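You operate a simulated robot arm through the tools that you are given. There is no shell and no other tool.

Carry out the task below with a simulated robot arm. There is one attempt and no reset: what you move stays moved.

## Task
Print the job card's day and month on the case.
Fine: set the day and month dials and raise the stop lever first, then push the case along the rollers up to the stop.

Only the result counts: the job must be done as asked and must still hold three seconds after the hand-in. Knocking over, shifting, dropping, spilling or breaking anything else fails it.

## Robot
A 6-joint arm with a two-finger parallel gripper on a trunk, on a base that drives. Base frame: it is fixed to the floor where the robot stands at the start and does not move with it; the origin is under the middle of the robot, x ahead of it, y to its left, z up. Lengths are in m, angles in rad, forces in N, time in s.
With the tool pointing down near the work surface it reaches from about 0.1 to 0.82 m from the robot's upright axis, wherever it stands. Its first joint turns from -2.007 to 2.007 rad. Places, roughly: black day dial [-2.1, 2.3, 0.9]; card case [-1.75, 2.25, 1]; orange divider [-1.5, 2.75, 1]; red month dial [-2, 2.3, 0.9]; white divider [-1.75, 2.75, 1]; yellow stop lever [-2.2, 2.7, 0.9]. Payload 4.2 kg.
The TCP is the grasp point between the finger pads, 0.023 m short of the fingertips. In the tool frame z runs along the fingers and y along their closing line. The gripper opens to 0.094 m. The fingers are 0.038 m wide and 0.01 m thick; the gripper's body (0.054 by 0.096 m) begins 0.039 m behind the TCP.
Orientation is that of the tool frame in the base frame, as a unit quaternion [x, y, z, w]. With the fingers straight down and closing along the base's y, the tool's x points along the base's -x, its y along +y and its z along -z.

## Interface
- The arm moves only by the tool drive_tool. Its argument "increments" is a list of rows, each an object of numbers (a shift or turn left out is 0, a gripper value left out holds the last): "dx", "dy", "dz": the shift along the tool's x, y, z in m; "ax", "ay", "az": the turn, a rotation vector about the tool's x, y, z in rad; "jaw": the closure in counts, from 0 (fully open) to 255 (shut). In form: [{"dx": .., "dy": .., "dz": .., "ax": .., "ay": .., "az": .., "jaw": ..}, ...]. A call has 1 to 20 rows; each row shifts and turns the commanded pose from where the row before left it, along the tool's axes as they then stand. Rows are played at 5 a second. More than 0.05 m and 0.15 rad between two rows, or a gripper value outside its range, and nothing of the call is played. A pose out of reach is approached as far as the arm can. The call stops where the force on the tool passes 70 N (or 10 N more than at its start, if that is more) or the arm is blocked; 0.2 s more then pass. The fingers move at their own pace (about 0.108 m/s each) and stop on an object; they squeeze with about 24 N. The grip force told is the motor's: it shows also when the fingers shut on nothing. Time passes only in rows, and 0.2 s behind the last, so rows that do not move let the fingers close. The reply holds the time, the measured pose of the TCP, the force on the tool along the base axes, the opening and the grip force, in the units named above and with some noise, with the torque about the TCP (base axes, N m) and any sound that the robot's microphone picked up, and new pictures: "views" is both (left out), scene, wrist or none.
- Cameras (640 x 400 px; columns grow to the right, rows downward): "scene" is now at [0.2323, 0.168, 1.5362]; the picture's right is [-0.34, -0.94, 0.00], its down [-0.60, 0.22, -0.77] and it looks along [0.72, -0.26, -0.64] (base axes); focal length 258 px, centre (320, 200). "wrist" rides on the gripper at [0.086, 0.016, -0.074] in the tool frame; the picture's right is [-0.18, 0.98, 0.00], its down [-0.58, -0.11, -0.81] and it looks along [-0.79, -0.15, 0.59] (tool axes); focal length 243 px, centre (320, 200). There is no depth. A picture from a camera that has moved, and an enlarged one, comes with that camera's place and axes in the base frame and with its lens.
- raise_lower(by): slides the trunk up (or, below 0, down) by that many m; the arm and the scene camera ride with it, the base frame stays. It gives what a move gives, with no picture.
- steer(legs): drives the robot by 1 to 6 legs, each [ahead, turn to the left] in m and rad, along the robot's own axes; the way and the turn of a leg run together, so that a leg with both is an arc; at most 1.5 m and 3.142 rad a leg. The arm and the cameras ride along, it lands a little off, and it stops where it bumps. It gives what a move gives, and a new picture of the scene camera.
- turn_head(pan, tilt): turns the head with the scene camera to pan (to the left, within 1.396 rad either way) and tilt (down, from -0.506 to 1.204), counted from straight ahead of the robot. It gives what a move gives, and a new picture of the scene camera.
- enlarge(camera, box): a new picture of the part [left, top, right, bottom] of that camera's present view, enlarged. It takes no simulated time.
- finish_job(): hands the job in; it is judged then, once.

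Places have to be worked out from the pictures, the camera data and where the tool is seen. Open the gripper and draw the arm clear of the work before you hand the job in, unless the task says otherwise.

The tools are called as name(argument=value, ...) on one line, values as JSON. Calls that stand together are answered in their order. drive_tool: Moves the arm, as the interface text tells. Its arguments: {"type":"object","properties":{"increments":{"type":"array","items":{"type":"object","properties":{"dx":{"type":"number"},"dy":{"type":"number"},"dz":{"type":"number"},"ax":{"type":"number"},"ay":{"type":"number"},"az":{"type":"number"},"jaw":{"type":"number"}}}},"views":{"type":"string","enum":["both","scene","wrist","none"]}},"required":["increments"]} The other tools are called the same way: raise_lower (by) slides the trunk up or down; steer (legs) drives the base; turn_head (pan, tilt) turns the head that bears the scene camera; enlarge (camera, box) takes an enlarged picture of a part of a camera's view; finish_job () hands the job in.

At the start:

```text
clock: 0.0
tcp_pos: [0.4712, 0.1233, 1.024]
ee_rot: [0.0, 1.0, 0.001, 0.0]
ft_force: [1.3, -0.1, 1.0]
torque: [-0.01, 0.01, -0.01]
opening: 0.094
gripper_force: 0.0
trunk travel left (down, up): [-0.9, 0.09]
robot x, y, heading: [-0.0025, -0.001, -0.001]
head pan, tilt: [-0.347, 0.693]
```

scene: 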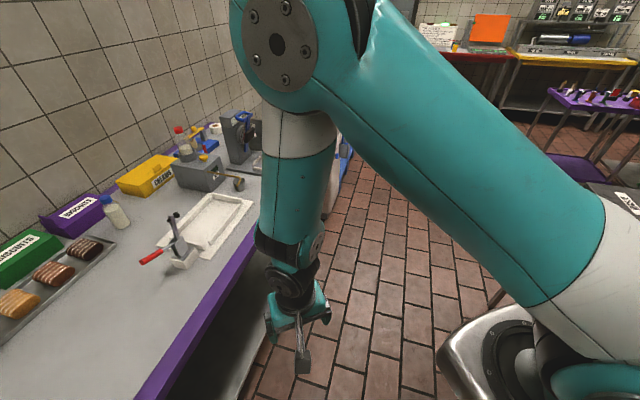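
wrist: 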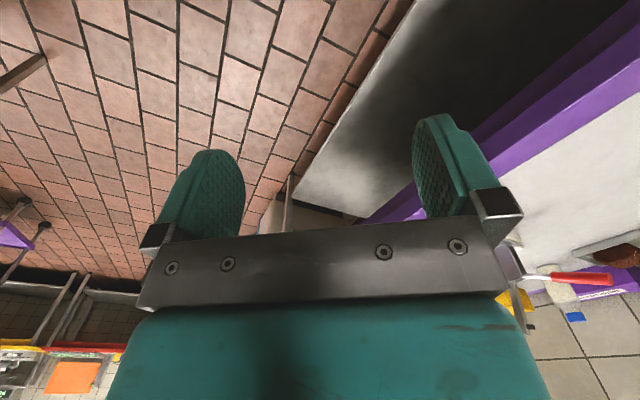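

The scene camera shows a bench on the left-front; the work is said to be near [-2, 2.4], behind-left of the robot. I turn the head to look to the left first.

turn_head(pan=1.39, tilt=0.3)

```text
clock: 1.8
tcp_pos: [0.4703, 0.1242, 1.0232]
ee_rot: [0.0, 1.0, 0.0, 0.0]
ft_force: [0.9, -0.1, 0.7]
torque: [-0.02, -0.02, 0.03]
opening: 0.0942
gripper_force: 0.1
trunk travel left (down, up): [-0.9, 0.09]
robot x, y, heading: [0.0, -0.0016, 0.001]
head pan, tilt: [1.389, 0.3]
camera scene: at [0.1692, 0.2889, 1.5718], right [0.98, -0.18, 0.0], down [-0.05, -0.29, -0.96], along [0.17, 0.94, -0.3], focal length 258 px, centre (320, 200)
```

scene: 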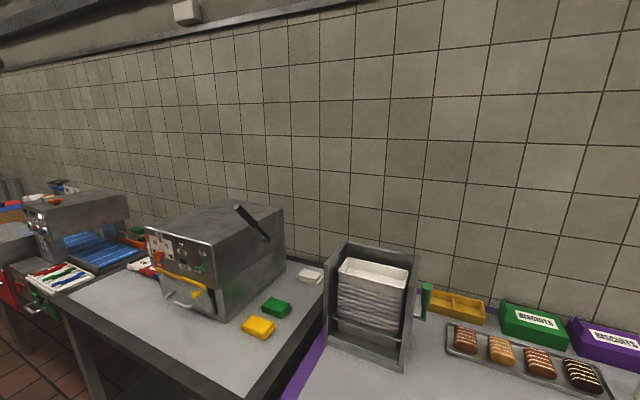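

The wall and bench run obliquely, and the work is farther behind-left. I check the other side of the robot before choosing which way to turn.

turn_head(pan=-1.39, tilt=0.5)

turn_head(pan=0.6, tilt=0.7)

```text
clock: 4.2
tcp_pos: [0.4704, 0.123, 1.0225]
ee_rot: [0.0, 1.0, 0.001, 0.001]
ft_force: [0.2, 0.4, 0.1]
torque: [0.02, 0.0, -0.01]
opening: 0.094
gripper_force: 0.1
trunk travel left (down, up): [-0.9, 0.09]
robot x, y, heading: [-0.0018, 0.0016, 0.0]
head pan, tilt: [-1.389, 0.499]
camera scene: at [0.1687, 0.1076, 1.5534], right [-0.98, -0.18, 0.0], down [-0.09, 0.47, -0.88], along [0.16, -0.86, -0.48], focal length 258 px, centre (320, 200)
```

scene: 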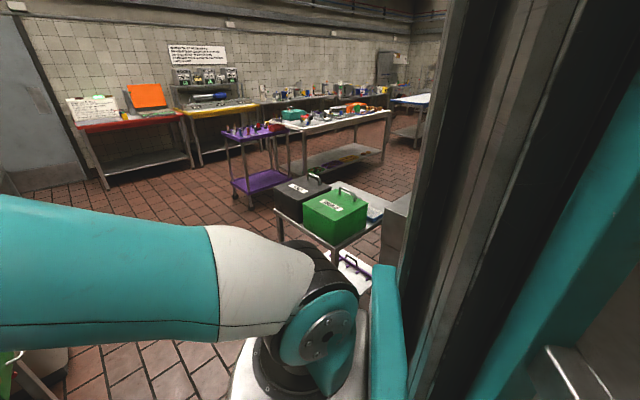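

```text
clock: 6.1
tcp_pos: [0.4696, 0.1238, 1.0229]
ee_rot: [0.0, 1.0, 0.0, -0.001]
ft_force: [-0.2, -0.2, 1.1]
torque: [-0.04, -0.01, -0.02]
opening: 0.094
gripper_force: 0.1
trunk travel left (down, up): [-0.9, 0.09]
robot x, y, heading: [0.0003, 0.0024, 0.002]
head pan, tilt: [0.6, 0.7]
camera scene: at [0.2224, 0.245, 1.5357], right [0.56, -0.83, 0.0], down [-0.53, -0.36, -0.76], along [0.63, 0.43, -0.64], focal length 258 px, centre (320, 200)
```

scene: 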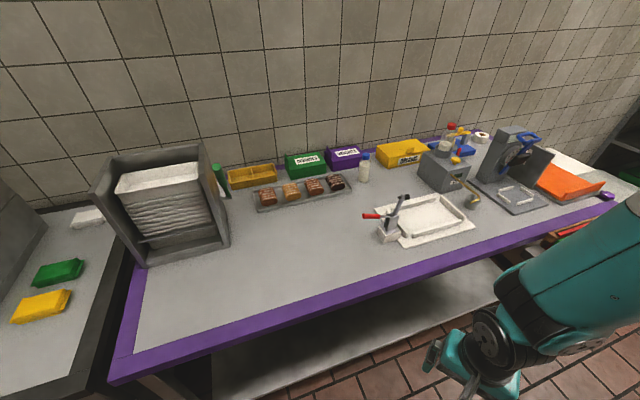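

The benches run in one line whose front edge is about 0.65 m from the robot, along direction (-0.825, 0.565). The arm's sweep (about 0.55 m) clears it, so I turn left to head along the bench toward the work.

steer(legs=[[0, 1.27], [0, 1.27]])

turn_head(pan=-0.5, tilt=0.35)

```text
clock: 12.8
tcp_pos: [-0.4571, 0.168, 1.0226]
ee_rot: [0.954, -0.3, 0.001, 0.0]
ft_force: [0.5, -1.0, -0.2]
torque: [-0.01, -0.03, -0.03]
opening: 0.0941
gripper_force: 0.1
trunk travel left (down, up): [-0.9, 0.09]
robot x, y, heading: [-0.0024, -0.0031, 2.532]
head pan, tilt: [0.6, 0.7]
camera scene: at [-0.321, -0.0701, 1.5357], right [0.01, 1.0, 0.0], down [0.64, -0.01, -0.76], along [-0.76, 0.01, -0.64], focal length 258 px, centre (320, 200)
```

scene: 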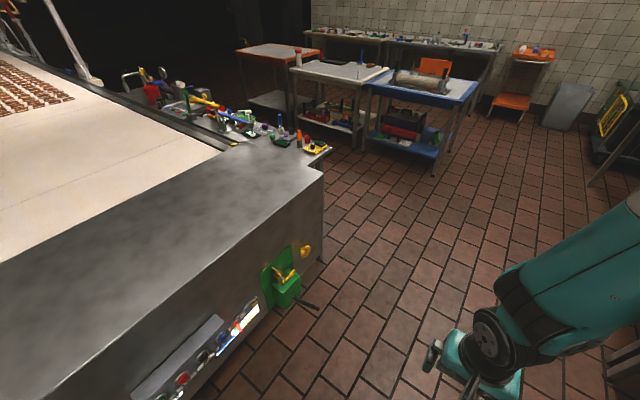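

```text
clock: 14.2
tcp_pos: [-0.4579, 0.1676, 1.0238]
ee_rot: [0.954, -0.3, 0.0, 0.0]
ft_force: [-0.5, 0.6, 1.1]
torque: [0.02, -0.04, -0.05]
opening: 0.0939
gripper_force: 0.0
trunk travel left (down, up): [-0.9, 0.09]
robot x, y, heading: [0.0011, 0.0003, 2.532]
head pan, tilt: [-0.499, 0.351]
camera scene: at [-0.2777, 0.0125, 1.5671], right [0.89, 0.45, 0.0], down [0.15, -0.31, -0.94], along [-0.42, 0.84, -0.34], focal length 258 px, centre (320, 200)
```

scene: 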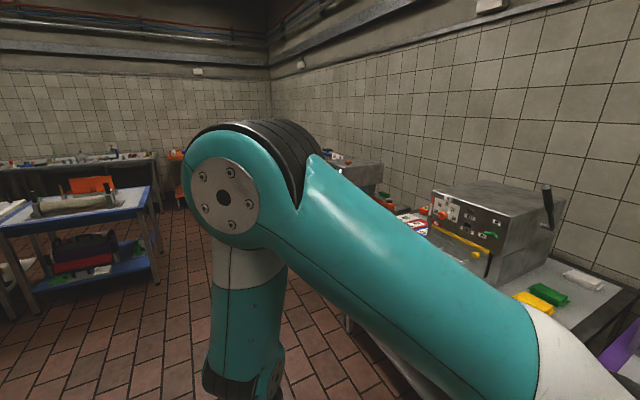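

The lane ahead along the bench is free for at least a couple of metres. I drive 1.3 m along it and then look right toward the work.

steer(legs=[[1.3, 0]])

turn_head(pan=0.5, tilt=0.5)

turn_head(pan=-1.0, tilt=0.4)

```text
clock: 20.7
tcp_pos: [-1.5223, 0.9031, 1.024]
ee_rot: [0.955, -0.297, 0.0, 0.0]
ft_force: [-0.1, 0.3, 0.2]
torque: [0.01, 0.03, -0.03]
opening: 0.0941
gripper_force: 0.0
trunk travel left (down, up): [-0.9, 0.09]
robot x, y, heading: [-1.0647, 0.7379, 2.537]
head pan, tilt: [-0.499, 0.351]
camera scene: at [-1.3422, 0.7487, 1.5671], right [0.89, 0.45, 0.0], down [0.16, -0.31, -0.94], along [-0.42, 0.84, -0.34], focal length 258 px, centre (320, 200)
```

scene: 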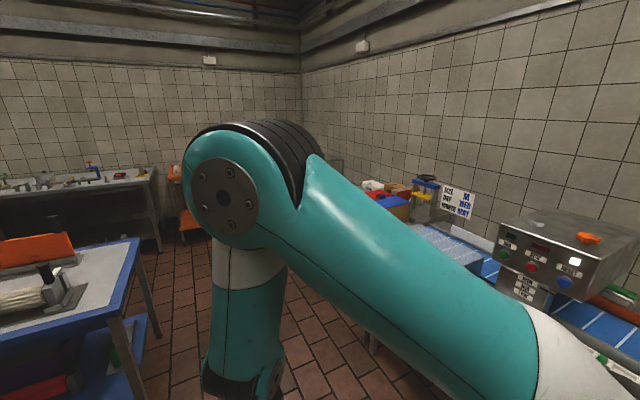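

```text
clock: 21.9
tcp_pos: [-1.5227, 0.904, 1.022]
ee_rot: [0.955, -0.297, 0.0, 0.0]
ft_force: [-0.5, 1.2, 0.5]
torque: [0.01, 0.0, -0.01]
opening: 0.0941
gripper_force: 0.0
trunk travel left (down, up): [-0.9, 0.09]
robot x, y, heading: [-1.063, 0.7398, 2.539]
head pan, tilt: [0.499, 0.499]
camera scene: at [-1.3907, 0.6751, 1.5534], right [0.1, 0.99, 0.0], down [0.48, -0.05, -0.88], along [-0.87, 0.09, -0.48], focal length 258 px, centre (320, 200)
```

scene: 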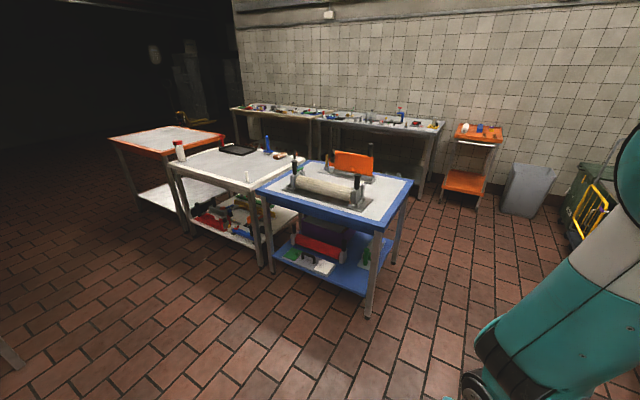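

```text
clock: 23.5
tcp_pos: [-1.5228, 0.9026, 1.0227]
ee_rot: [0.955, -0.298, -0.001, 0.0]
ft_force: [0.4, 0.7, -0.7]
torque: [-0.03, 0.01, 0.0]
opening: 0.094
gripper_force: 0.1
trunk travel left (down, up): [-0.9, 0.09]
robot x, y, heading: [-1.0632, 0.733, 2.537]
head pan, tilt: [-1.0, 0.4]
camera scene: at [-1.2972, 0.7582, 1.5625], right [1.0, -0.03, 0.0], down [-0.01, -0.39, -0.92], along [0.03, 0.92, -0.39], focal length 258 px, centre (320, 200)
```

scene: 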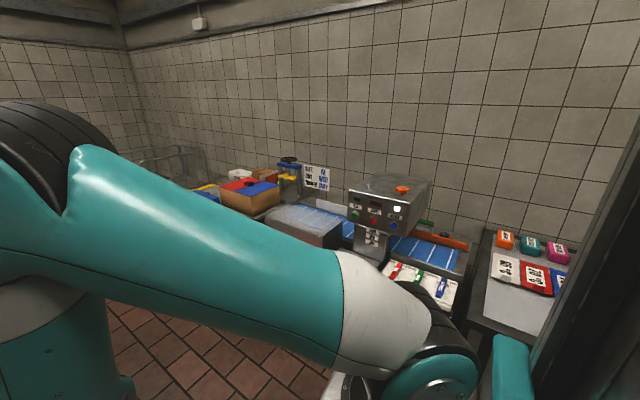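

A roller line with a coder and a sign on the wall are visible to the right. I enlarge that part to understand it.

enlarge(camera="scene", box=[180, 140, 480, 320])

enlarge(camera="scene", box=[270, 150, 350, 200])

```text
2.13 times, centred on (330, 230) of scene
camera zoom: at [-1.2972, 0.7582, 1.5625], right [1.0, -0.03, 0.0], down [-0.01, -0.39, -0.92], along [0.03, 0.92, -0.39], focal length 551 px, centre (299, 136)
```

zoom: 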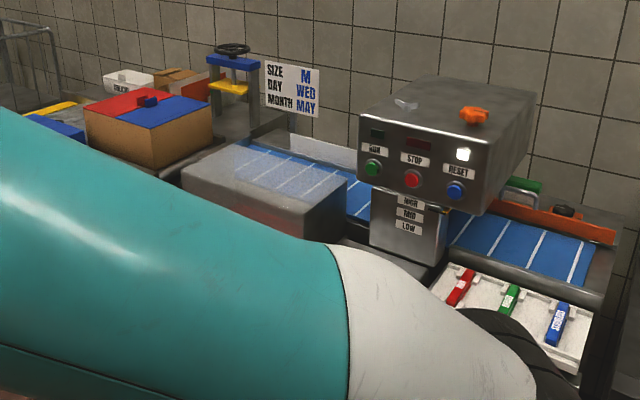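

```text
8.00 times, centred on (310, 175) of scene
camera zoom: at [-1.2972, 0.7582, 1.5625], right [1.0, -0.03, 0.0], down [-0.01, -0.39, -0.92], along [0.03, 0.92, -0.39], focal length 2065 px, centre (400, 400)
```

zoom: 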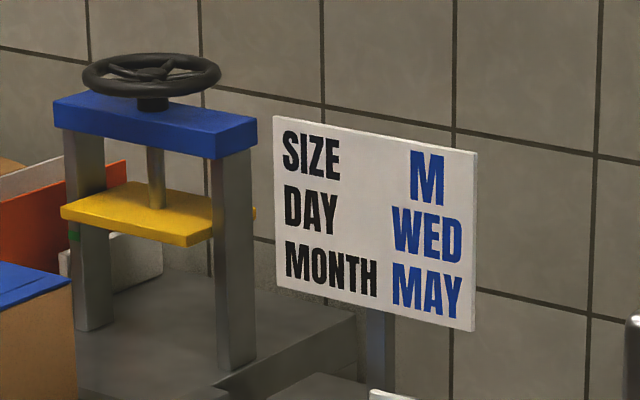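

The job card reads DAY WED, MONTH MAY (size M). The case is the cardboard box with red/blue flaps near (-1.7, 2.27); the dials are farther along. I drive on another 1.35 m, staying between the bench and the blue table.

steer(legs=[[1.35, 0.0]])

turn_head(pan=-1.39, tilt=0.5)

```text
clock: 30.3
tcp_pos: [-2.6479, 1.641, 1.0224]
ee_rot: [0.959, -0.284, 0.0, -0.001]
ft_force: [0.2, -0.1, 0.0]
torque: [0.02, 0.01, -0.02]
opening: 0.0943
gripper_force: 0.0
trunk travel left (down, up): [-0.9, 0.09]
robot x, y, heading: [-2.1851, 1.4881, 2.566]
head pan, tilt: [-1.0, 0.4]
camera scene: at [-2.418, 1.5017, 1.5625], right [1.0, -0.01, 0.0], down [0.0, -0.39, -0.92], along [0.01, 0.92, -0.39], focal length 258 px, centre (320, 200)
```

scene: 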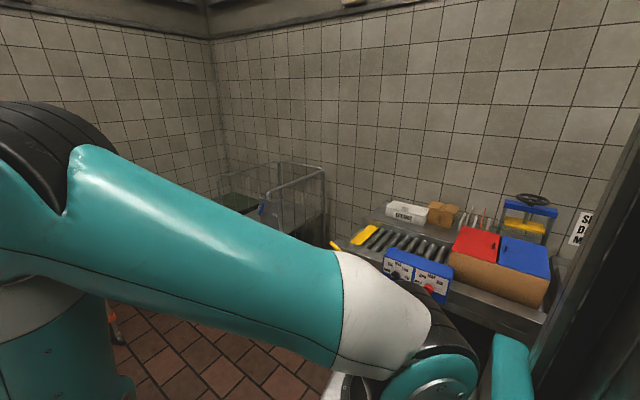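

```text
clock: 31.1
tcp_pos: [-2.6466, 1.6416, 1.0221]
ee_rot: [0.959, -0.284, 0.0, 0.0]
ft_force: [0.0, 0.8, 0.2]
torque: [0.01, -0.04, -0.03]
opening: 0.0938
gripper_force: 0.1
trunk travel left (down, up): [-0.9, 0.09]
robot x, y, heading: [-2.1876, 1.4872, 2.567]
head pan, tilt: [-1.389, 0.499]
camera scene: at [-2.3836, 1.4931, 1.5534], right [0.92, -0.38, 0.0], down [-0.18, -0.44, -0.88], along [0.34, 0.81, -0.48], focal length 258 px, centre (320, 200)
```

scene: 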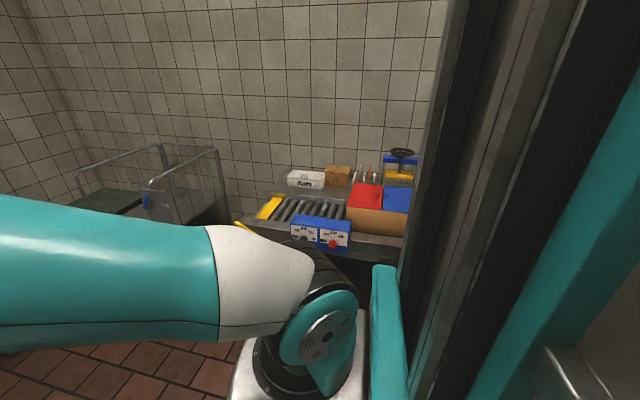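

The roller table with a blue dial box (black and red knobs) and the case are now in view. I enlarge it before turning to face it.

enlarge(camera="scene", box=[220, 140, 420, 260])

```text
3.20 times, centred on (320, 200) of scene
camera zoom: at [-2.3836, 1.4931, 1.5534], right [0.92, -0.38, 0.0], down [-0.18, -0.44, -0.88], along [0.34, 0.81, -0.48], focal length 826 px, centre (320, 200)
```

zoom: 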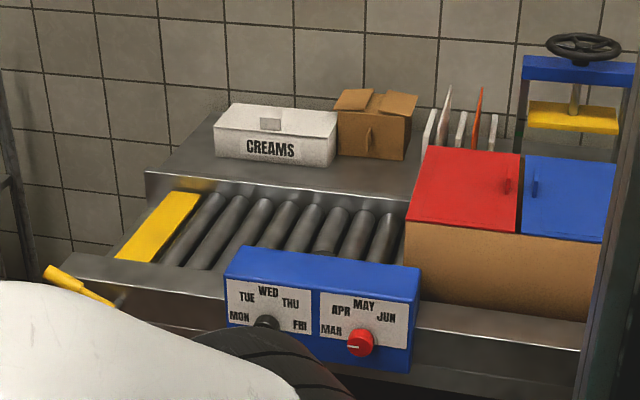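

The layout is clear: blue dial box on the front with the black day knob (labels MON–FRI) and red month knob (MAR–JUN), yellow stop plate at the left end with a yellow lever on the front side, case on the right. I draw the arm in and up before turning toward the bench.

drive_tool(increments=[{"dx": 0.05, "dz": -0.04}, {"dx": 0.05, "dz": -0.04}, {"dx": 0.05, "dz": -0.04}, {"dx": 0.05, "dz": -0.04}], views="none")

steer(legs=[[0.3, 0.0], [0, -1.6]])

turn_head(pan=0.0, tilt=0.6)

```text
refused: row 1 steps farther than a row can; nothing moved
```

```text
clock: 37.0
tcp_pos: [-2.2705, 2.1084, 1.0226]
ee_rot: [-0.469, 0.883, -0.001, 0.0]
ft_force: [0.1, 0.7, 0.2]
torque: [0.0, -0.01, 0.0]
opening: 0.0939
gripper_force: 0.1
trunk travel left (down, up): [-0.9, 0.09]
robot x, y, heading: [-2.4318, 1.6502, 0.979]
head pan, tilt: [-1.389, 0.499]
camera scene: at [-2.4253, 1.8499, 1.5534], right [-0.4, -0.92, 0.0], down [-0.44, 0.19, -0.88], along [0.8, -0.35, -0.48], focal length 258 px, centre (320, 200)
```

scene: 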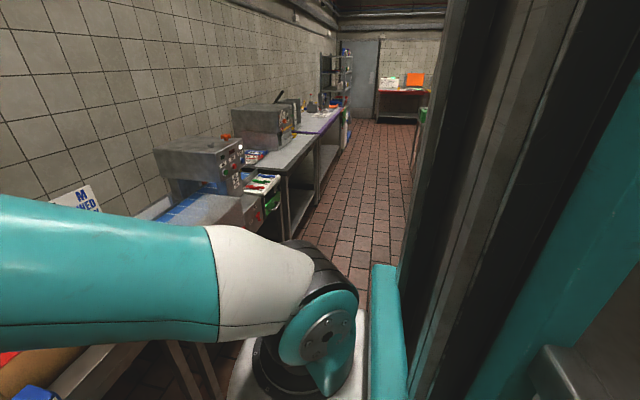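

```text
clock: 38.5
tcp_pos: [-2.2716, 2.1093, 1.0226]
ee_rot: [-0.469, 0.883, 0.0, 0.0]
ft_force: [1.1, -0.3, 0.4]
torque: [0.01, -0.03, 0.04]
opening: 0.094
gripper_force: 0.0
trunk travel left (down, up): [-0.9, 0.09]
robot x, y, heading: [-2.4346, 1.646, 0.975]
head pan, tilt: [0.0, 0.6]
camera scene: at [-2.4591, 1.9596, 1.5443], right [0.83, -0.56, 0.0], down [-0.32, -0.47, -0.83], along [0.46, 0.68, -0.56], focal length 258 px, centre (320, 200)
```

scene: 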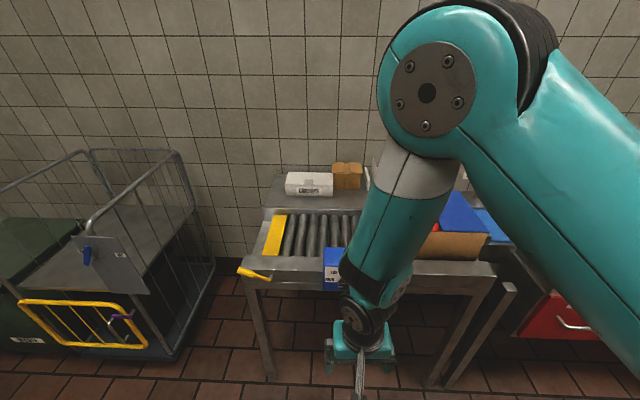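

The turn is complete; I stand at about (-2.43, 1.65) facing the bench. The table is open underneath. I raise and draw in the arm (smaller steps) before moving closer.

drive_tool(increments=[{"dz": -0.05}, {"dz": -0.05}, {"dz": -0.05}, {"dx": 0.05}, {"dx": 0.05}, {"dx": 0.05}, {"dx": 0.04}], views="both")

```text
clock: 40.1
tcp_pos: [-2.3943, 1.973, 1.178]
ee_rot: [-0.468, 0.884, 0.0, -0.001]
ft_force: [-0.3, 0.1, -0.6]
torque: [-0.04, 0.04, 0.03]
opening: 0.0941
gripper_force: 0.0
out of reach, approached as far as the arm can: row 6, 7
trunk travel left (down, up): [-0.9, 0.09]
robot x, y, heading: [-2.4339, 1.6523, 0.973]
head pan, tilt: [0.0, 0.6]
camera scene: at [-2.4588, 1.96, 1.5442], right [0.83, -0.56, 0.0], down [-0.32, -0.47, -0.82], along [0.46, 0.68, -0.57], focal length 258 px, centre (320, 200)
camera wrist: at [-2.4564, 1.9115, 1.2525], right [-0.71, 0.7, 0.0], down [0.42, 0.42, 0.81], along [0.57, 0.57, -0.59], focal length 243 px, centre (320, 200)
```

scene: 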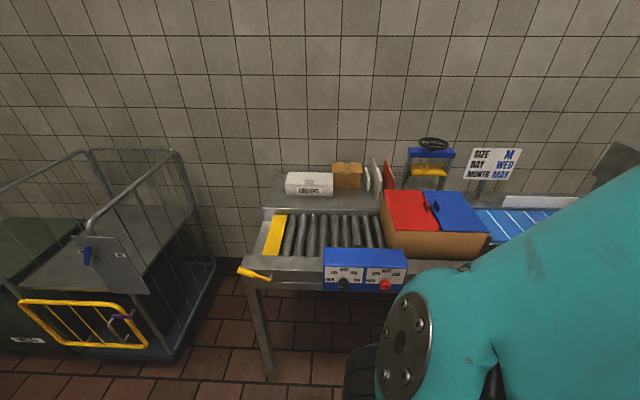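
wrist: 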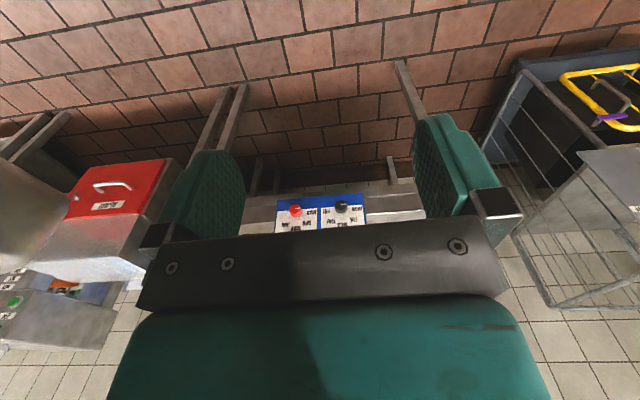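

Now the work is unobstructed. I enlarge the dial box, the lever and the case.

enlarge(camera="scene", box=[310, 235, 420, 300])

enlarge(camera="scene", box=[225, 150, 505, 310])

enlarge(camera="scene", box=[225, 195, 345, 295])

```text
5.82 times, centred on (365, 268) of scene
camera zoom: at [-2.4588, 1.96, 1.5442], right [0.83, -0.56, 0.0], down [-0.32, -0.47, -0.82], along [0.46, 0.68, -0.57], focal length 1502 px, centre (58, -193)
```

zoom: 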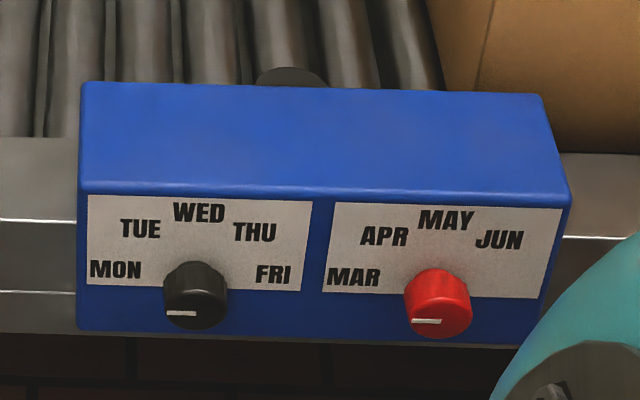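

```text
2.29 times, centred on (365, 230) of scene
camera zoom: at [-2.4588, 1.96, 1.5442], right [0.83, -0.56, 0.0], down [-0.32, -0.47, -0.82], along [0.46, 0.68, -0.57], focal length 590 px, centre (217, 131)
```

zoom: 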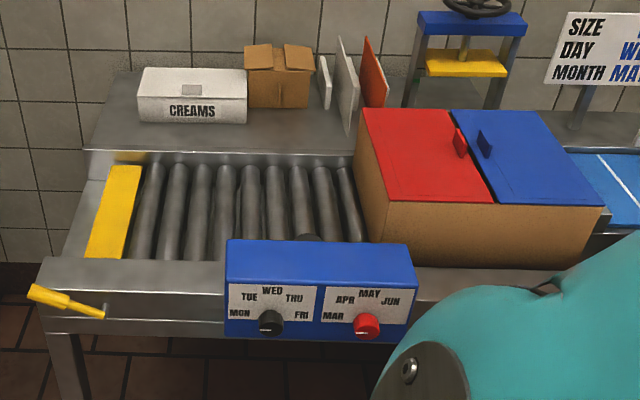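

```text
4.00 times, centred on (285, 245) of scene
camera zoom: at [-2.4588, 1.96, 1.5442], right [0.83, -0.56, 0.0], down [-0.32, -0.47, -0.82], along [0.46, 0.68, -0.57], focal length 1032 px, centre (460, 20)
```

zoom: 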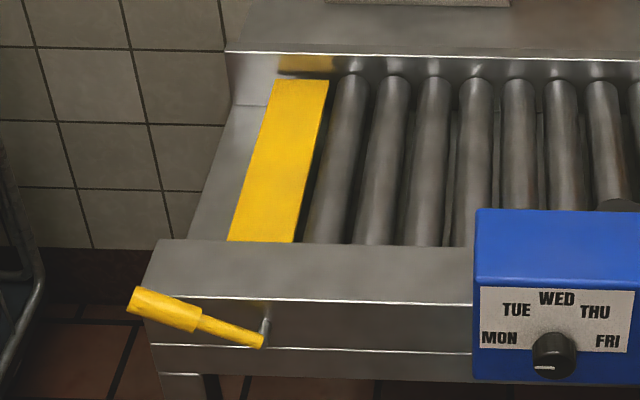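

Both knobs point left (MON / MAR) and must point straight up (WED / MAY). Triangulating scene and wrist views, the knob faces are about 0.75 m ahead of the robot, z ≈ 0.87, at 0.12 m left and 0.01 m right. I move the tool forward above and turn it to point horizontally forward.

drive_tool(increments=[{"dx": -0.05}, {"dx": -0.05}, {"dx": -0.05}, {"dx": -0.05}, {"dx": -0.05}, {"ay": -0.1428}, {"ay": -0.1428}, {"ay": -0.1428}, {"ay": -0.1428}, {"ay": -0.1428}, {"ay": -0.1428}], views="both")

```text
clock: 42.5
tcp_pos: [-2.2535, 2.1795, 1.1786]
ee_rot: [-0.427, 0.803, 0.196, 0.367]
ft_force: [0.1, -1.3, -0.5]
torque: [0.04, 0.0, -0.03]
opening: 0.094
gripper_force: 0.0
trunk travel left (down, up): [-0.9, 0.09]
robot x, y, heading: [-2.4315, 1.6517, 0.979]
head pan, tilt: [0.0, 0.6]
camera scene: at [-2.4589, 1.9596, 1.5444], right [0.83, -0.56, 0.0], down [-0.32, -0.47, -0.83], along [0.46, 0.68, -0.57], focal length 258 px, centre (320, 200)
camera wrist: at [-2.3314, 2.0957, 1.1616], right [-0.75, 0.65, 0.14], down [-0.04, -0.25, 0.97], along [0.66, 0.72, 0.21], focal length 243 px, centre (320, 200)
```

scene: 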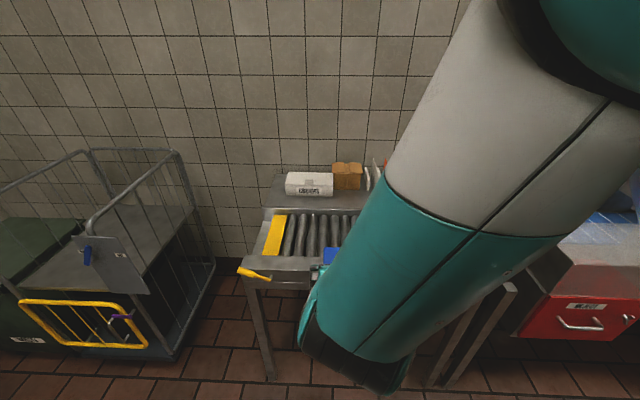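
wrist: 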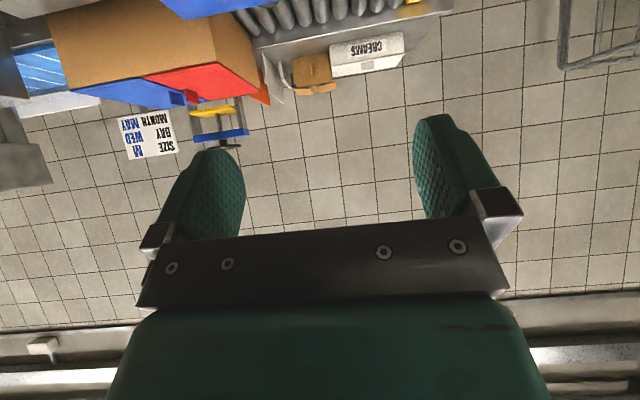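

The camera would end up underneath looking up, which is not useful, and the arm hides the dial box from the head. I spin the tool by half a turn about its axis so the wrist camera sits above.

drive_tool(increments=[{"az": -0.1496}, {"az": -0.1496}, {"az": -0.1496}, {"az": -0.1496}, {"az": -0.1496}, {"az": -0.1496}, {"az": -0.1496}, {"az": -0.1496}, {"az": -0.1496}, {"az": -0.1496}, {"az": -0.1496}, {"az": -0.1496}, {"az": -0.1496}, {"az": -0.1496}, {"az": -0.1496}, {"az": -0.1496}, {"az": -0.1496}, {"az": -0.1496}, {"az": -0.1496}, {"az": -0.1496}], views="none")

drive_tool(increments=[{"az": -0.1496}, {"ay": 0.1428}, {"ay": 0.1428}, {"ay": 0.1428}, {"ay": 0.1428}, {"ay": 0.1428}], views="both")

```text
clock: 46.7
tcp_pos: [-2.2538, 2.1791, 1.1798]
ee_rot: [0.833, 0.366, 0.351, -0.222]
ft_force: [-0.9, 0.1, -0.4]
torque: [0.03, -0.01, 0.0]
opening: 0.0941
gripper_force: 0.1
trunk travel left (down, up): [-0.9, 0.09]
robot x, y, heading: [-2.4319, 1.6479, 0.973]
head pan, tilt: [0.0, 0.6]
```

```text
clock: 48.1
tcp_pos: [-2.2536, 2.1794, 1.1784]
ee_rot: [0.681, 0.362, 0.562, -0.299]
ft_force: [0.0, 0.4, -1.4]
torque: [0.01, -0.02, -0.02]
opening: 0.0941
gripper_force: 0.1
out of reach, approached as far as the arm can: row 6
trunk travel left (down, up): [-0.9, 0.09]
robot x, y, heading: [-2.4344, 1.647, 0.977]
head pan, tilt: [0.0, 0.6]
camera scene: at [-2.4592, 1.9596, 1.5443], right [0.83, -0.56, 0.0], down [-0.32, -0.47, -0.83], along [0.46, 0.68, -0.56], focal length 258 px, centre (320, 200)
camera wrist: at [-2.2728, 2.1245, 1.277], right [0.79, -0.58, -0.18], down [-0.6, -0.69, -0.42], along [0.12, 0.44, -0.89], focal length 243 px, centre (320, 200)
```

scene: 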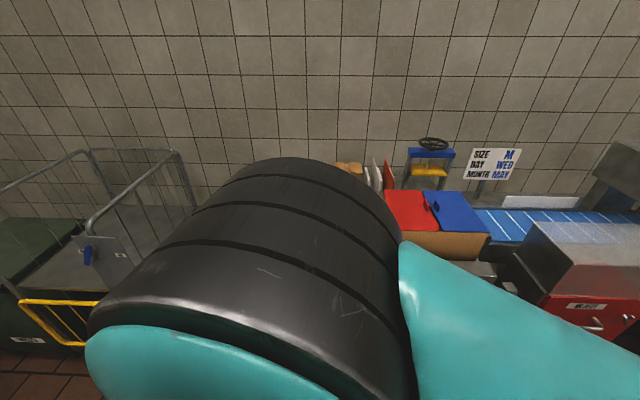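
wrist: 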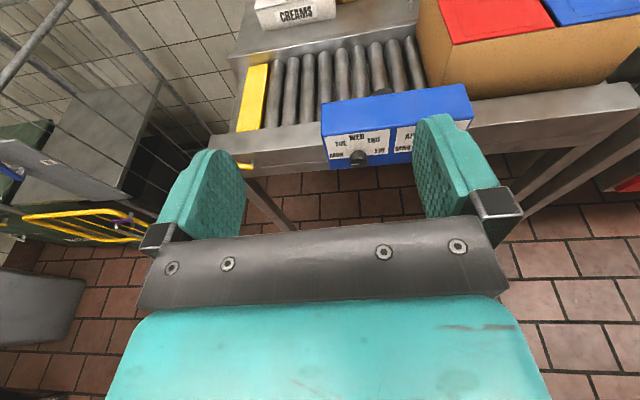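

The tool is now almost horizontal with the camera above; the dial box is in the wrist view. I lower the tool by 0.2 m while staying clear in front of the box, then level it fully.

drive_tool(increments=[{"dx": -0.0489, "dz": 0.0095}, {"dx": -0.0489, "dz": 0.0095}, {"dx": -0.0489, "dz": 0.0095}, {"dx": -0.0489, "dz": 0.0095}, {"ay": 0.095}, {"ay": 0.095}], views="both")

```text
clock: 49.5
tcp_pos: [-2.27, 2.1822, 0.9792]
ee_rot: [0.683, 0.361, 0.561, -0.296]
ft_force: [0.2, 0.8, -0.6]
torque: [-0.01, 0.04, -0.01]
opening: 0.0939
gripper_force: 0.0
out of reach, approached as far as the arm can: row 1, 2, 5, 6
trunk travel left (down, up): [-0.9, 0.09]
robot x, y, heading: [-2.436, 1.6532, 0.978]
head pan, tilt: [0.0, 0.6]
camera scene: at [-2.4592, 1.9596, 1.5443], right [0.83, -0.56, 0.0], down [-0.32, -0.47, -0.83], along [0.46, 0.68, -0.56], focal length 258 px, centre (320, 200)
camera wrist: at [-2.2899, 2.1284, 1.0787], right [0.79, -0.58, -0.18], down [-0.6, -0.69, -0.41], along [0.12, 0.43, -0.89], focal length 243 px, centre (320, 200)
```

scene: 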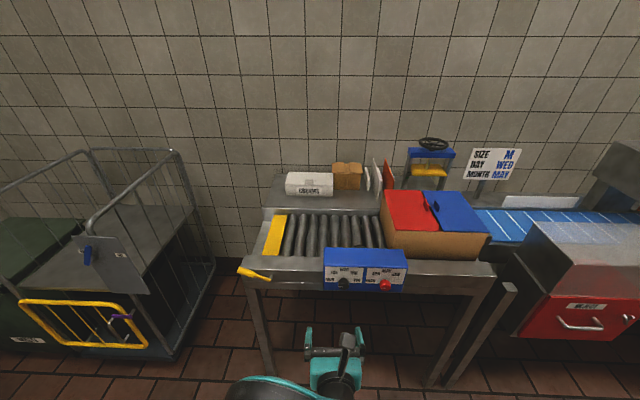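
wrist: 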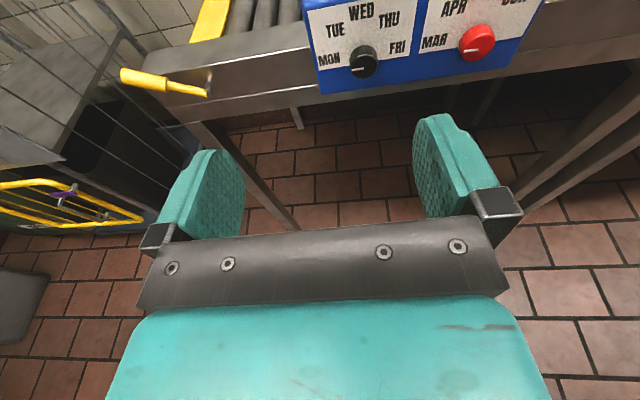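

Excellent view: both cameras show the knobs. I enlarge both to pin down the knob positions and pointer angles.

enlarge(camera="wrist", box=[300, 0, 540, 100])

enlarge(camera="scene", box=[315, 240, 415, 300])

```text
2.67 times, centred on (420, 50) of wrist
camera zoom: at [-2.2899, 2.1284, 1.0787], right [0.79, -0.58, -0.18], down [-0.6, -0.69, -0.41], along [0.12, 0.43, -0.89], focal length 647 px, centre (53, 600)
```

zoom: 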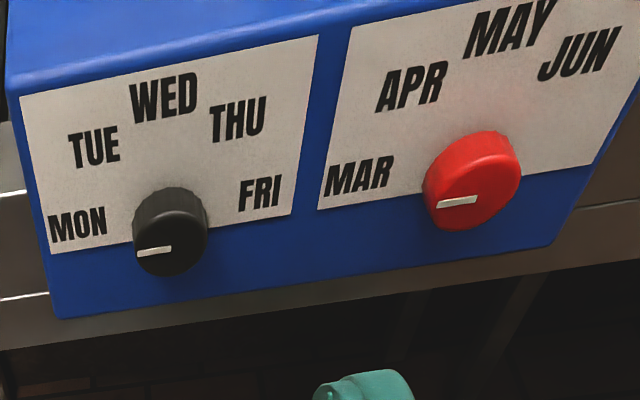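

```text
6.40 times, centred on (365, 270) of scene
camera zoom: at [-2.4592, 1.9596, 1.5443], right [0.83, -0.56, 0.0], down [-0.32, -0.47, -0.83], along [0.46, 0.68, -0.56], focal length 1652 px, centre (32, -248)
```

zoom: 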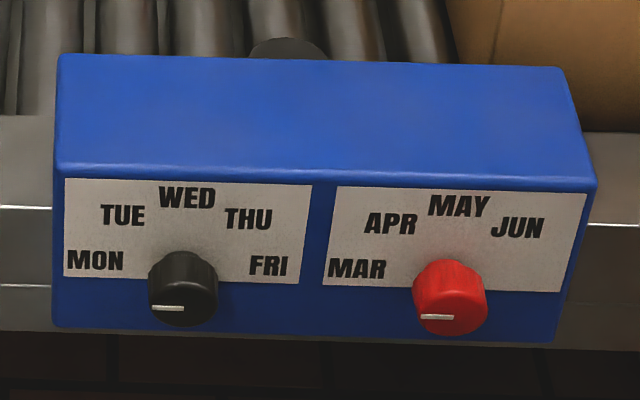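

Triangulation gives: panel vertical at 0.78 m, black knob at (f 0.756, l 0.120, z 0.867), red knob at (f 0.747, l -0.007, z 0.87), knobs about 35 mm across and 25 mm long; the panel is turned about 0.04 rad to the right of my heading. I move to about 6 cm before the black knob and level the tool.

drive_tool(increments=[{"dx": -0.0193, "dy": 0.0105, "dz": 0.0438}, {"dx": -0.0193, "dy": 0.0105, "dz": 0.0438}, {"dx": -0.0193, "dy": 0.0105, "dz": 0.0438}, {"dx": -0.0193, "dy": 0.0105, "dz": 0.0438}, {"ay": 0.0975}, {"ay": 0.0975}, {"ax": -0.035}], views="both")

```text
clock: 51.1
tcp_pos: [-2.1544, 2.2914, 0.8693]
ee_rot: [0.632, 0.32, 0.63, -0.318]
ft_force: [-0.1, 0.2, 0.5]
torque: [0.01, 0.01, 0.02]
opening: 0.0941
gripper_force: 0.0
out of reach, approached as far as the arm can: row 1
trunk travel left (down, up): [-0.9, 0.09]
robot x, y, heading: [-2.4338, 1.6504, 0.976]
head pan, tilt: [0.0, 0.6]
camera scene: at [-2.4591, 1.9596, 1.5443], right [0.83, -0.56, 0.0], down [-0.32, -0.47, -0.83], along [0.46, 0.68, -0.56], focal length 258 px, centre (320, 200)
camera wrist: at [-2.1861, 2.2241, 0.9555], right [0.79, -0.58, -0.18], down [-0.57, -0.59, -0.58], along [0.23, 0.56, -0.79], focal length 243 px, centre (320, 200)
```

scene: 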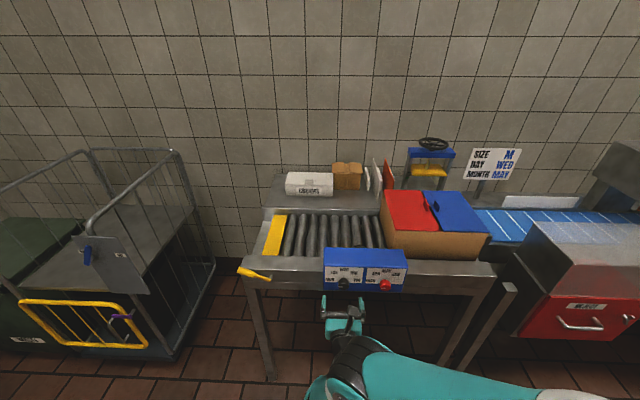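
wrist: 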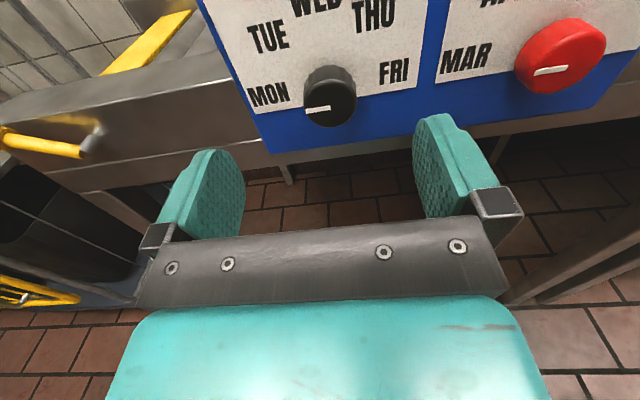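

The tool is now level and aligned with the panel normal, about 6.5 cm before the black knob face. I enlarge the wrist view to fine-centre on the knob.

enlarge(camera="wrist", box=[230, 20, 430, 145])

```text
3.20 times, centred on (330, 82) of wrist
camera zoom: at [-2.1861, 2.2241, 0.9555], right [0.79, -0.58, -0.18], down [-0.57, -0.59, -0.58], along [0.23, 0.56, -0.79], focal length 776 px, centre (288, 576)
```

zoom: 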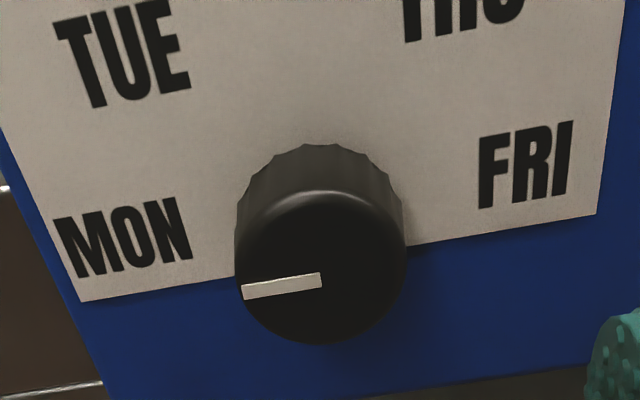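

The knob is about 6 mm to the right of and level with the tool axis. I shift accordingly and advance so that the open fingers straddle the knob.

drive_tool(increments=[{"dx": -0.001, "dy": 0.006}, {"dz": 0.03}, {"dz": 0.025}], views="both")

```text
clock: 51.9
tcp_pos: [-2.1156, 2.3367, 0.8657]
ee_rot: [0.631, 0.321, 0.63, -0.32]
ft_force: [0.2, -0.2, -0.2]
torque: [0.0, -0.01, -0.03]
opening: 0.094
gripper_force: 0.0
out of reach, approached as far as the arm can: row 1
trunk travel left (down, up): [-0.9, 0.09]
robot x, y, heading: [-2.4332, 1.6488, 0.979]
head pan, tilt: [0.0, 0.6]
camera scene: at [-2.4595, 1.9595, 1.5443], right [0.83, -0.56, 0.0], down [-0.32, -0.47, -0.83], along [0.46, 0.68, -0.56], focal length 258 px, centre (320, 200)
camera wrist: at [-2.1487, 2.2683, 0.952], right [0.79, -0.58, -0.18], down [-0.57, -0.59, -0.58], along [0.23, 0.56, -0.79], focal length 243 px, centre (320, 200)
```

scene: 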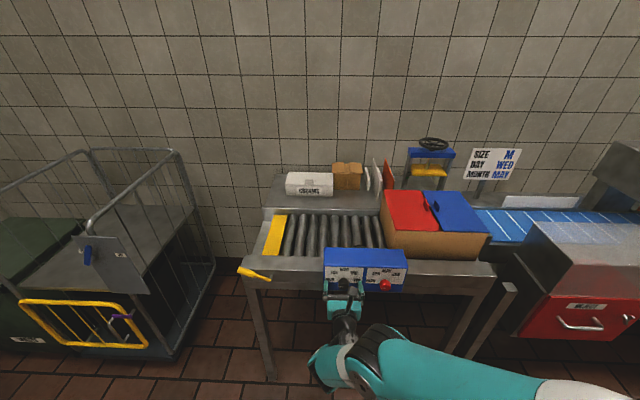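
wrist: 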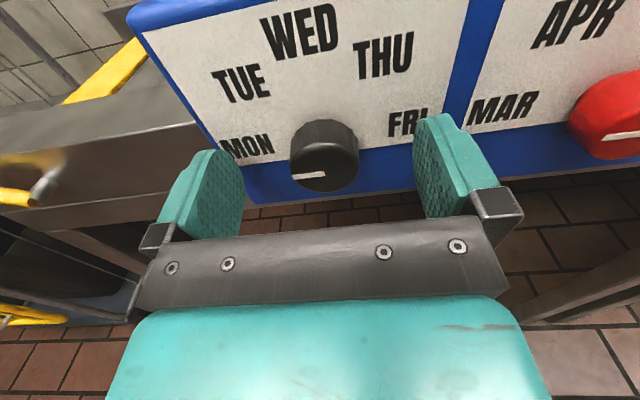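

The knob face is now ~8 mm ahead of the grasp point and nearly centred. I advance 6 mm and close the fingers on the knob.

drive_tool(increments=[{"dy": 0.002, "dz": 0.006}, {"jaw": 150}, {"jaw": 255}, {"jaw": 255}, {"jaw": 255}], views="wrist")

```text
clock: 53.1
tcp_pos: [-2.1117, 2.3403, 0.8661]
ee_rot: [0.631, 0.32, 0.63, -0.32]
ft_force: [2.6, -0.3, -1.4]
torque: [0.06, -0.08, 0.33]
opening: 0.034
gripper_force: 45.3
trunk travel left (down, up): [-0.9, 0.09]
robot x, y, heading: [-2.4356, 1.6481, 0.975]
head pan, tilt: [0.0, 0.6]
camera wrist: at [-2.143, 2.2718, 0.9524], right [0.79, -0.58, -0.18], down [-0.57, -0.59, -0.58], along [0.23, 0.56, -0.79], focal length 243 px, centre (320, 200)
```

wrist: 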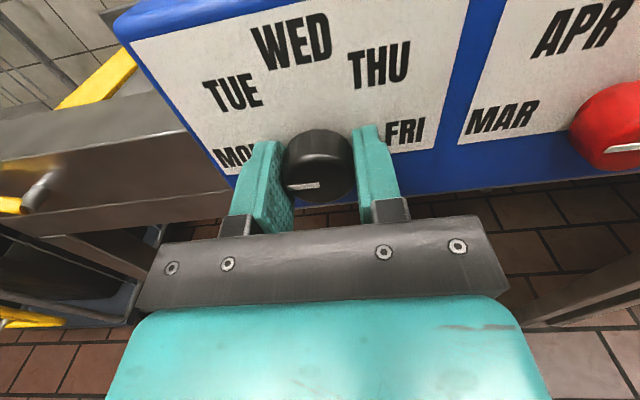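

The knob is gripped (opening 34 mm). I turn the tool clockwise about its axis in a first step of 0.6 rad and check.

drive_tool(increments=[{"az": 0.1}, {"az": 0.1}, {"az": 0.1}, {"az": 0.1}, {"az": 0.1}, {"az": 0.1}], views="both")

```text
clock: 54.5
tcp_pos: [-2.1123, 2.3411, 0.868]
ee_rot: [0.698, 0.118, 0.508, -0.492]
ft_force: [6.4, 18.9, 1.0]
torque: [-0.7, 0.53, 0.74]
opening: 0.0338
gripper_force: 45.1
trunk travel left (down, up): [-0.9, 0.09]
robot x, y, heading: [-2.4323, 1.6485, 0.978]
head pan, tilt: [0.0, 0.6]
camera scene: at [-2.4589, 1.9605, 1.5442], right [0.83, -0.56, 0.0], down [-0.32, -0.47, -0.82], along [0.46, 0.68, -0.57], focal length 258 px, centre (320, 200)
camera wrist: at [-2.1067, 2.245, 0.9283], right [0.57, -0.42, -0.71], down [-0.81, -0.4, -0.42], along [-0.11, 0.81, -0.57], focal length 243 px, centre (320, 200)
```

scene: 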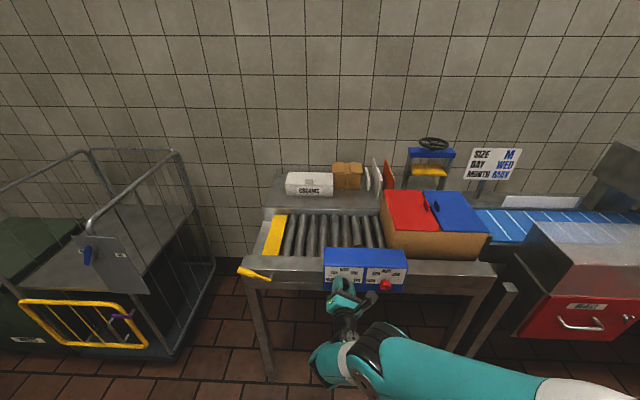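
wrist: 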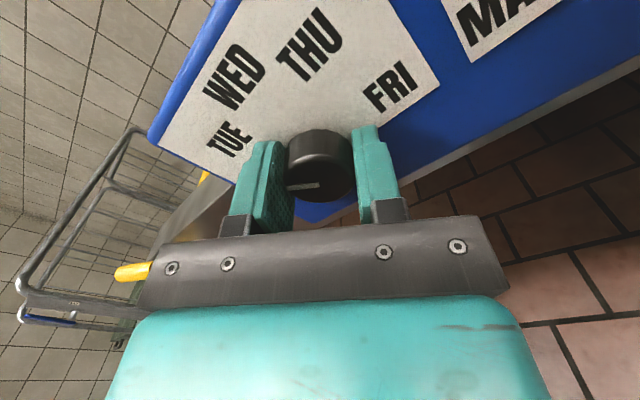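

The knob follows the gripper cleanly (pointer fixed relative to the fingers, 0.6 rad turned). I ease a slight axial pull and continue to a total of 1.57 rad so the pointer stands straight up at WED.

drive_tool(increments=[{"dz": 0.001, "az": 0.1}, {"az": 0.1}, {"az": 0.1}, {"az": 0.1}, {"az": 0.1}], views="none")

drive_tool(increments=[{"az": 0.1}, {"az": 0.1}, {"az": 0.1}, {"az": 0.1}, {"az": 0.068}], views="both")

```text
clock: 55.7
tcp_pos: [-2.1134, 2.3418, 0.8669]
ee_rot: [0.705, -0.057, 0.369, -0.602]
ft_force: [-5.5, 11.2, 7.0]
torque: [-0.68, 0.54, 0.58]
opening: 0.0337
gripper_force: 44.7
trunk travel left (down, up): [-0.9, 0.09]
robot x, y, heading: [-2.4324, 1.649, 0.977]
head pan, tilt: [0.0, 0.6]
```

```text
clock: 56.9
tcp_pos: [-2.1131, 2.3426, 0.8679]
ee_rot: [0.672, -0.219, 0.221, -0.672]
ft_force: [-10.3, 14.9, 15.8]
torque: [-0.14, 0.07, 0.85]
opening: 0.0339
gripper_force: 44.9
trunk travel left (down, up): [-0.9, 0.09]
robot x, y, heading: [-2.4286, 1.6495, 0.977]
head pan, tilt: [0.0, 0.6]
camera scene: at [-2.4603, 1.9598, 1.5444], right [0.83, -0.56, 0.0], down [-0.32, -0.47, -0.83], along [0.46, 0.68, -0.56], focal length 258 px, centre (320, 200)
camera wrist: at [-2.0878, 2.2312, 0.8516], right [-0.15, 0.11, -0.98], down [-0.95, -0.31, 0.11], along [-0.29, 0.95, 0.15], focal length 243 px, centre (320, 200)
```

scene: 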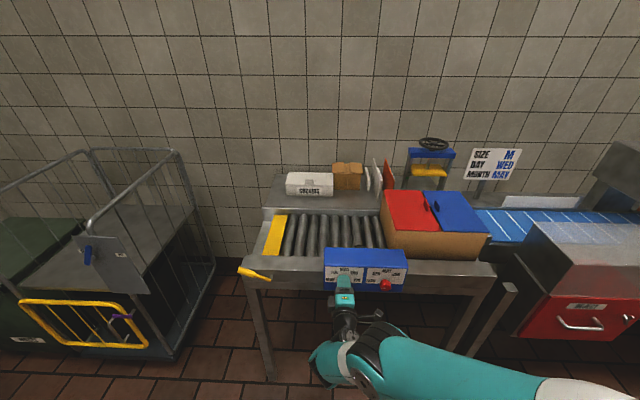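
wrist: 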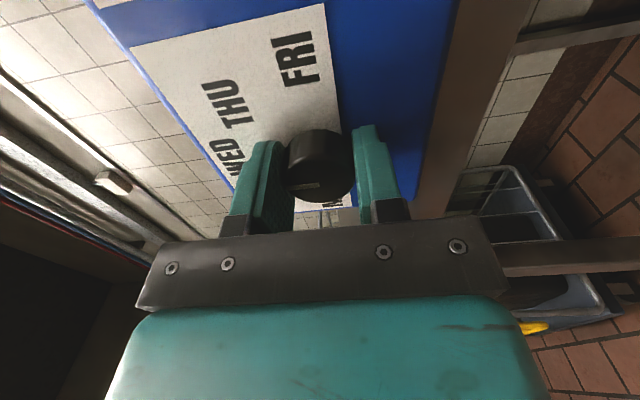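

The tool's closing line is now exactly vertical, i.e. the knob has turned 90° to WED. I release and back off to verify the pointer.

drive_tool(increments=[{"jaw": 0}, {"jaw": 0}, {"jaw": 0}, {"dz": -0.03}, {"dz": -0.04}], views="both")

enlarge(camera="wrist", box=[200, 0, 440, 150])

enlarge(camera="scene", box=[315, 240, 415, 300])

```text
clock: 58.1
tcp_pos: [-2.152, 2.2884, 0.8629]
ee_rot: [0.673, -0.221, 0.221, -0.671]
ft_force: [0.0, 0.2, 0.6]
torque: [0.0, -0.01, 0.04]
opening: 0.0941
gripper_force: 0.0
out of reach, approached as far as the arm can: row 5
trunk travel left (down, up): [-0.9, 0.09]
robot x, y, heading: [-2.4328, 1.6516, 0.979]
head pan, tilt: [0.0, 0.6]
camera scene: at [-2.459, 1.9599, 1.5443], right [0.83, -0.56, 0.0], down [-0.32, -0.47, -0.82], along [0.46, 0.68, -0.57], focal length 258 px, centre (320, 200)
camera wrist: at [-2.127, 2.1782, 0.8475], right [-0.15, 0.11, -0.98], down [-0.95, -0.3, 0.11], along [-0.29, 0.95, 0.14], focal length 243 px, centre (320, 200)
```

scene: 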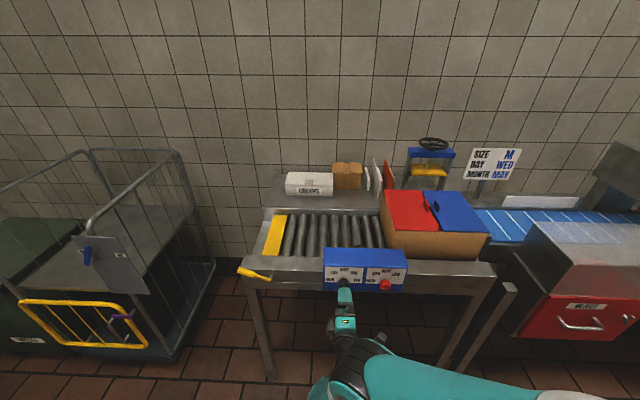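
wrist: 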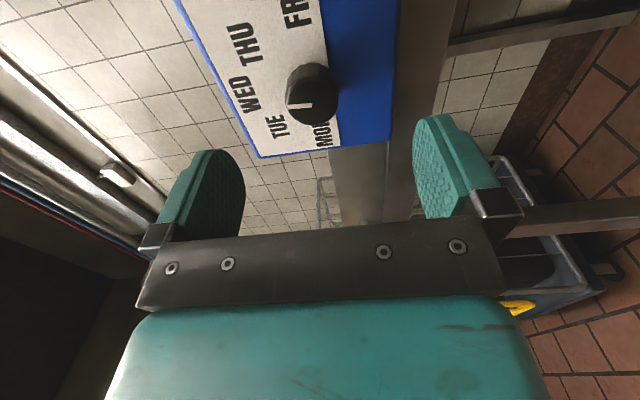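

```text
2.67 times, centred on (320, 75) of wrist
camera zoom: at [-2.127, 2.1782, 0.8475], right [-0.15, 0.11, -0.98], down [-0.95, -0.3, 0.11], along [-0.29, 0.95, 0.14], focal length 647 px, centre (320, 533)
```

zoom: 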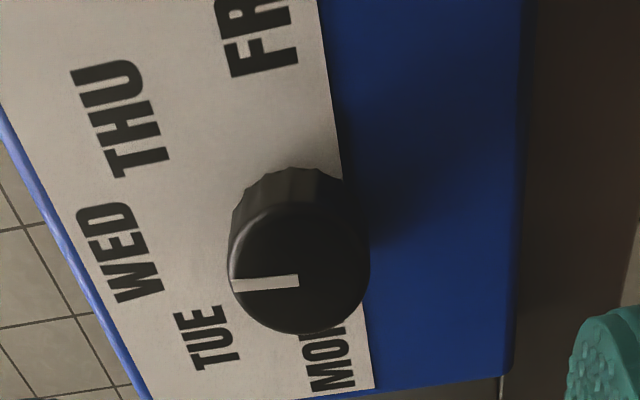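

```text
6.40 times, centred on (365, 270) of scene
camera zoom: at [-2.459, 1.9599, 1.5443], right [0.83, -0.56, 0.0], down [-0.32, -0.47, -0.82], along [0.46, 0.68, -0.57], focal length 1652 px, centre (32, -248)
```

zoom: 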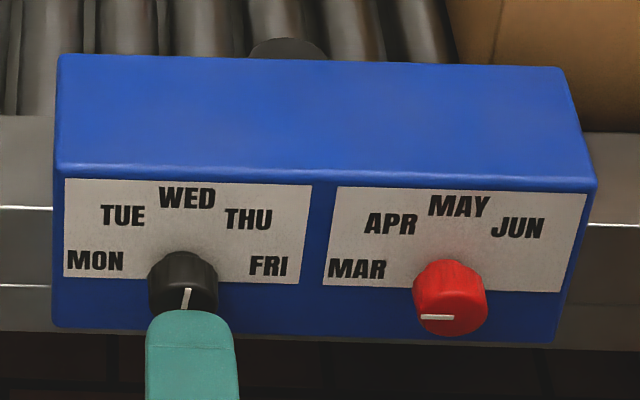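

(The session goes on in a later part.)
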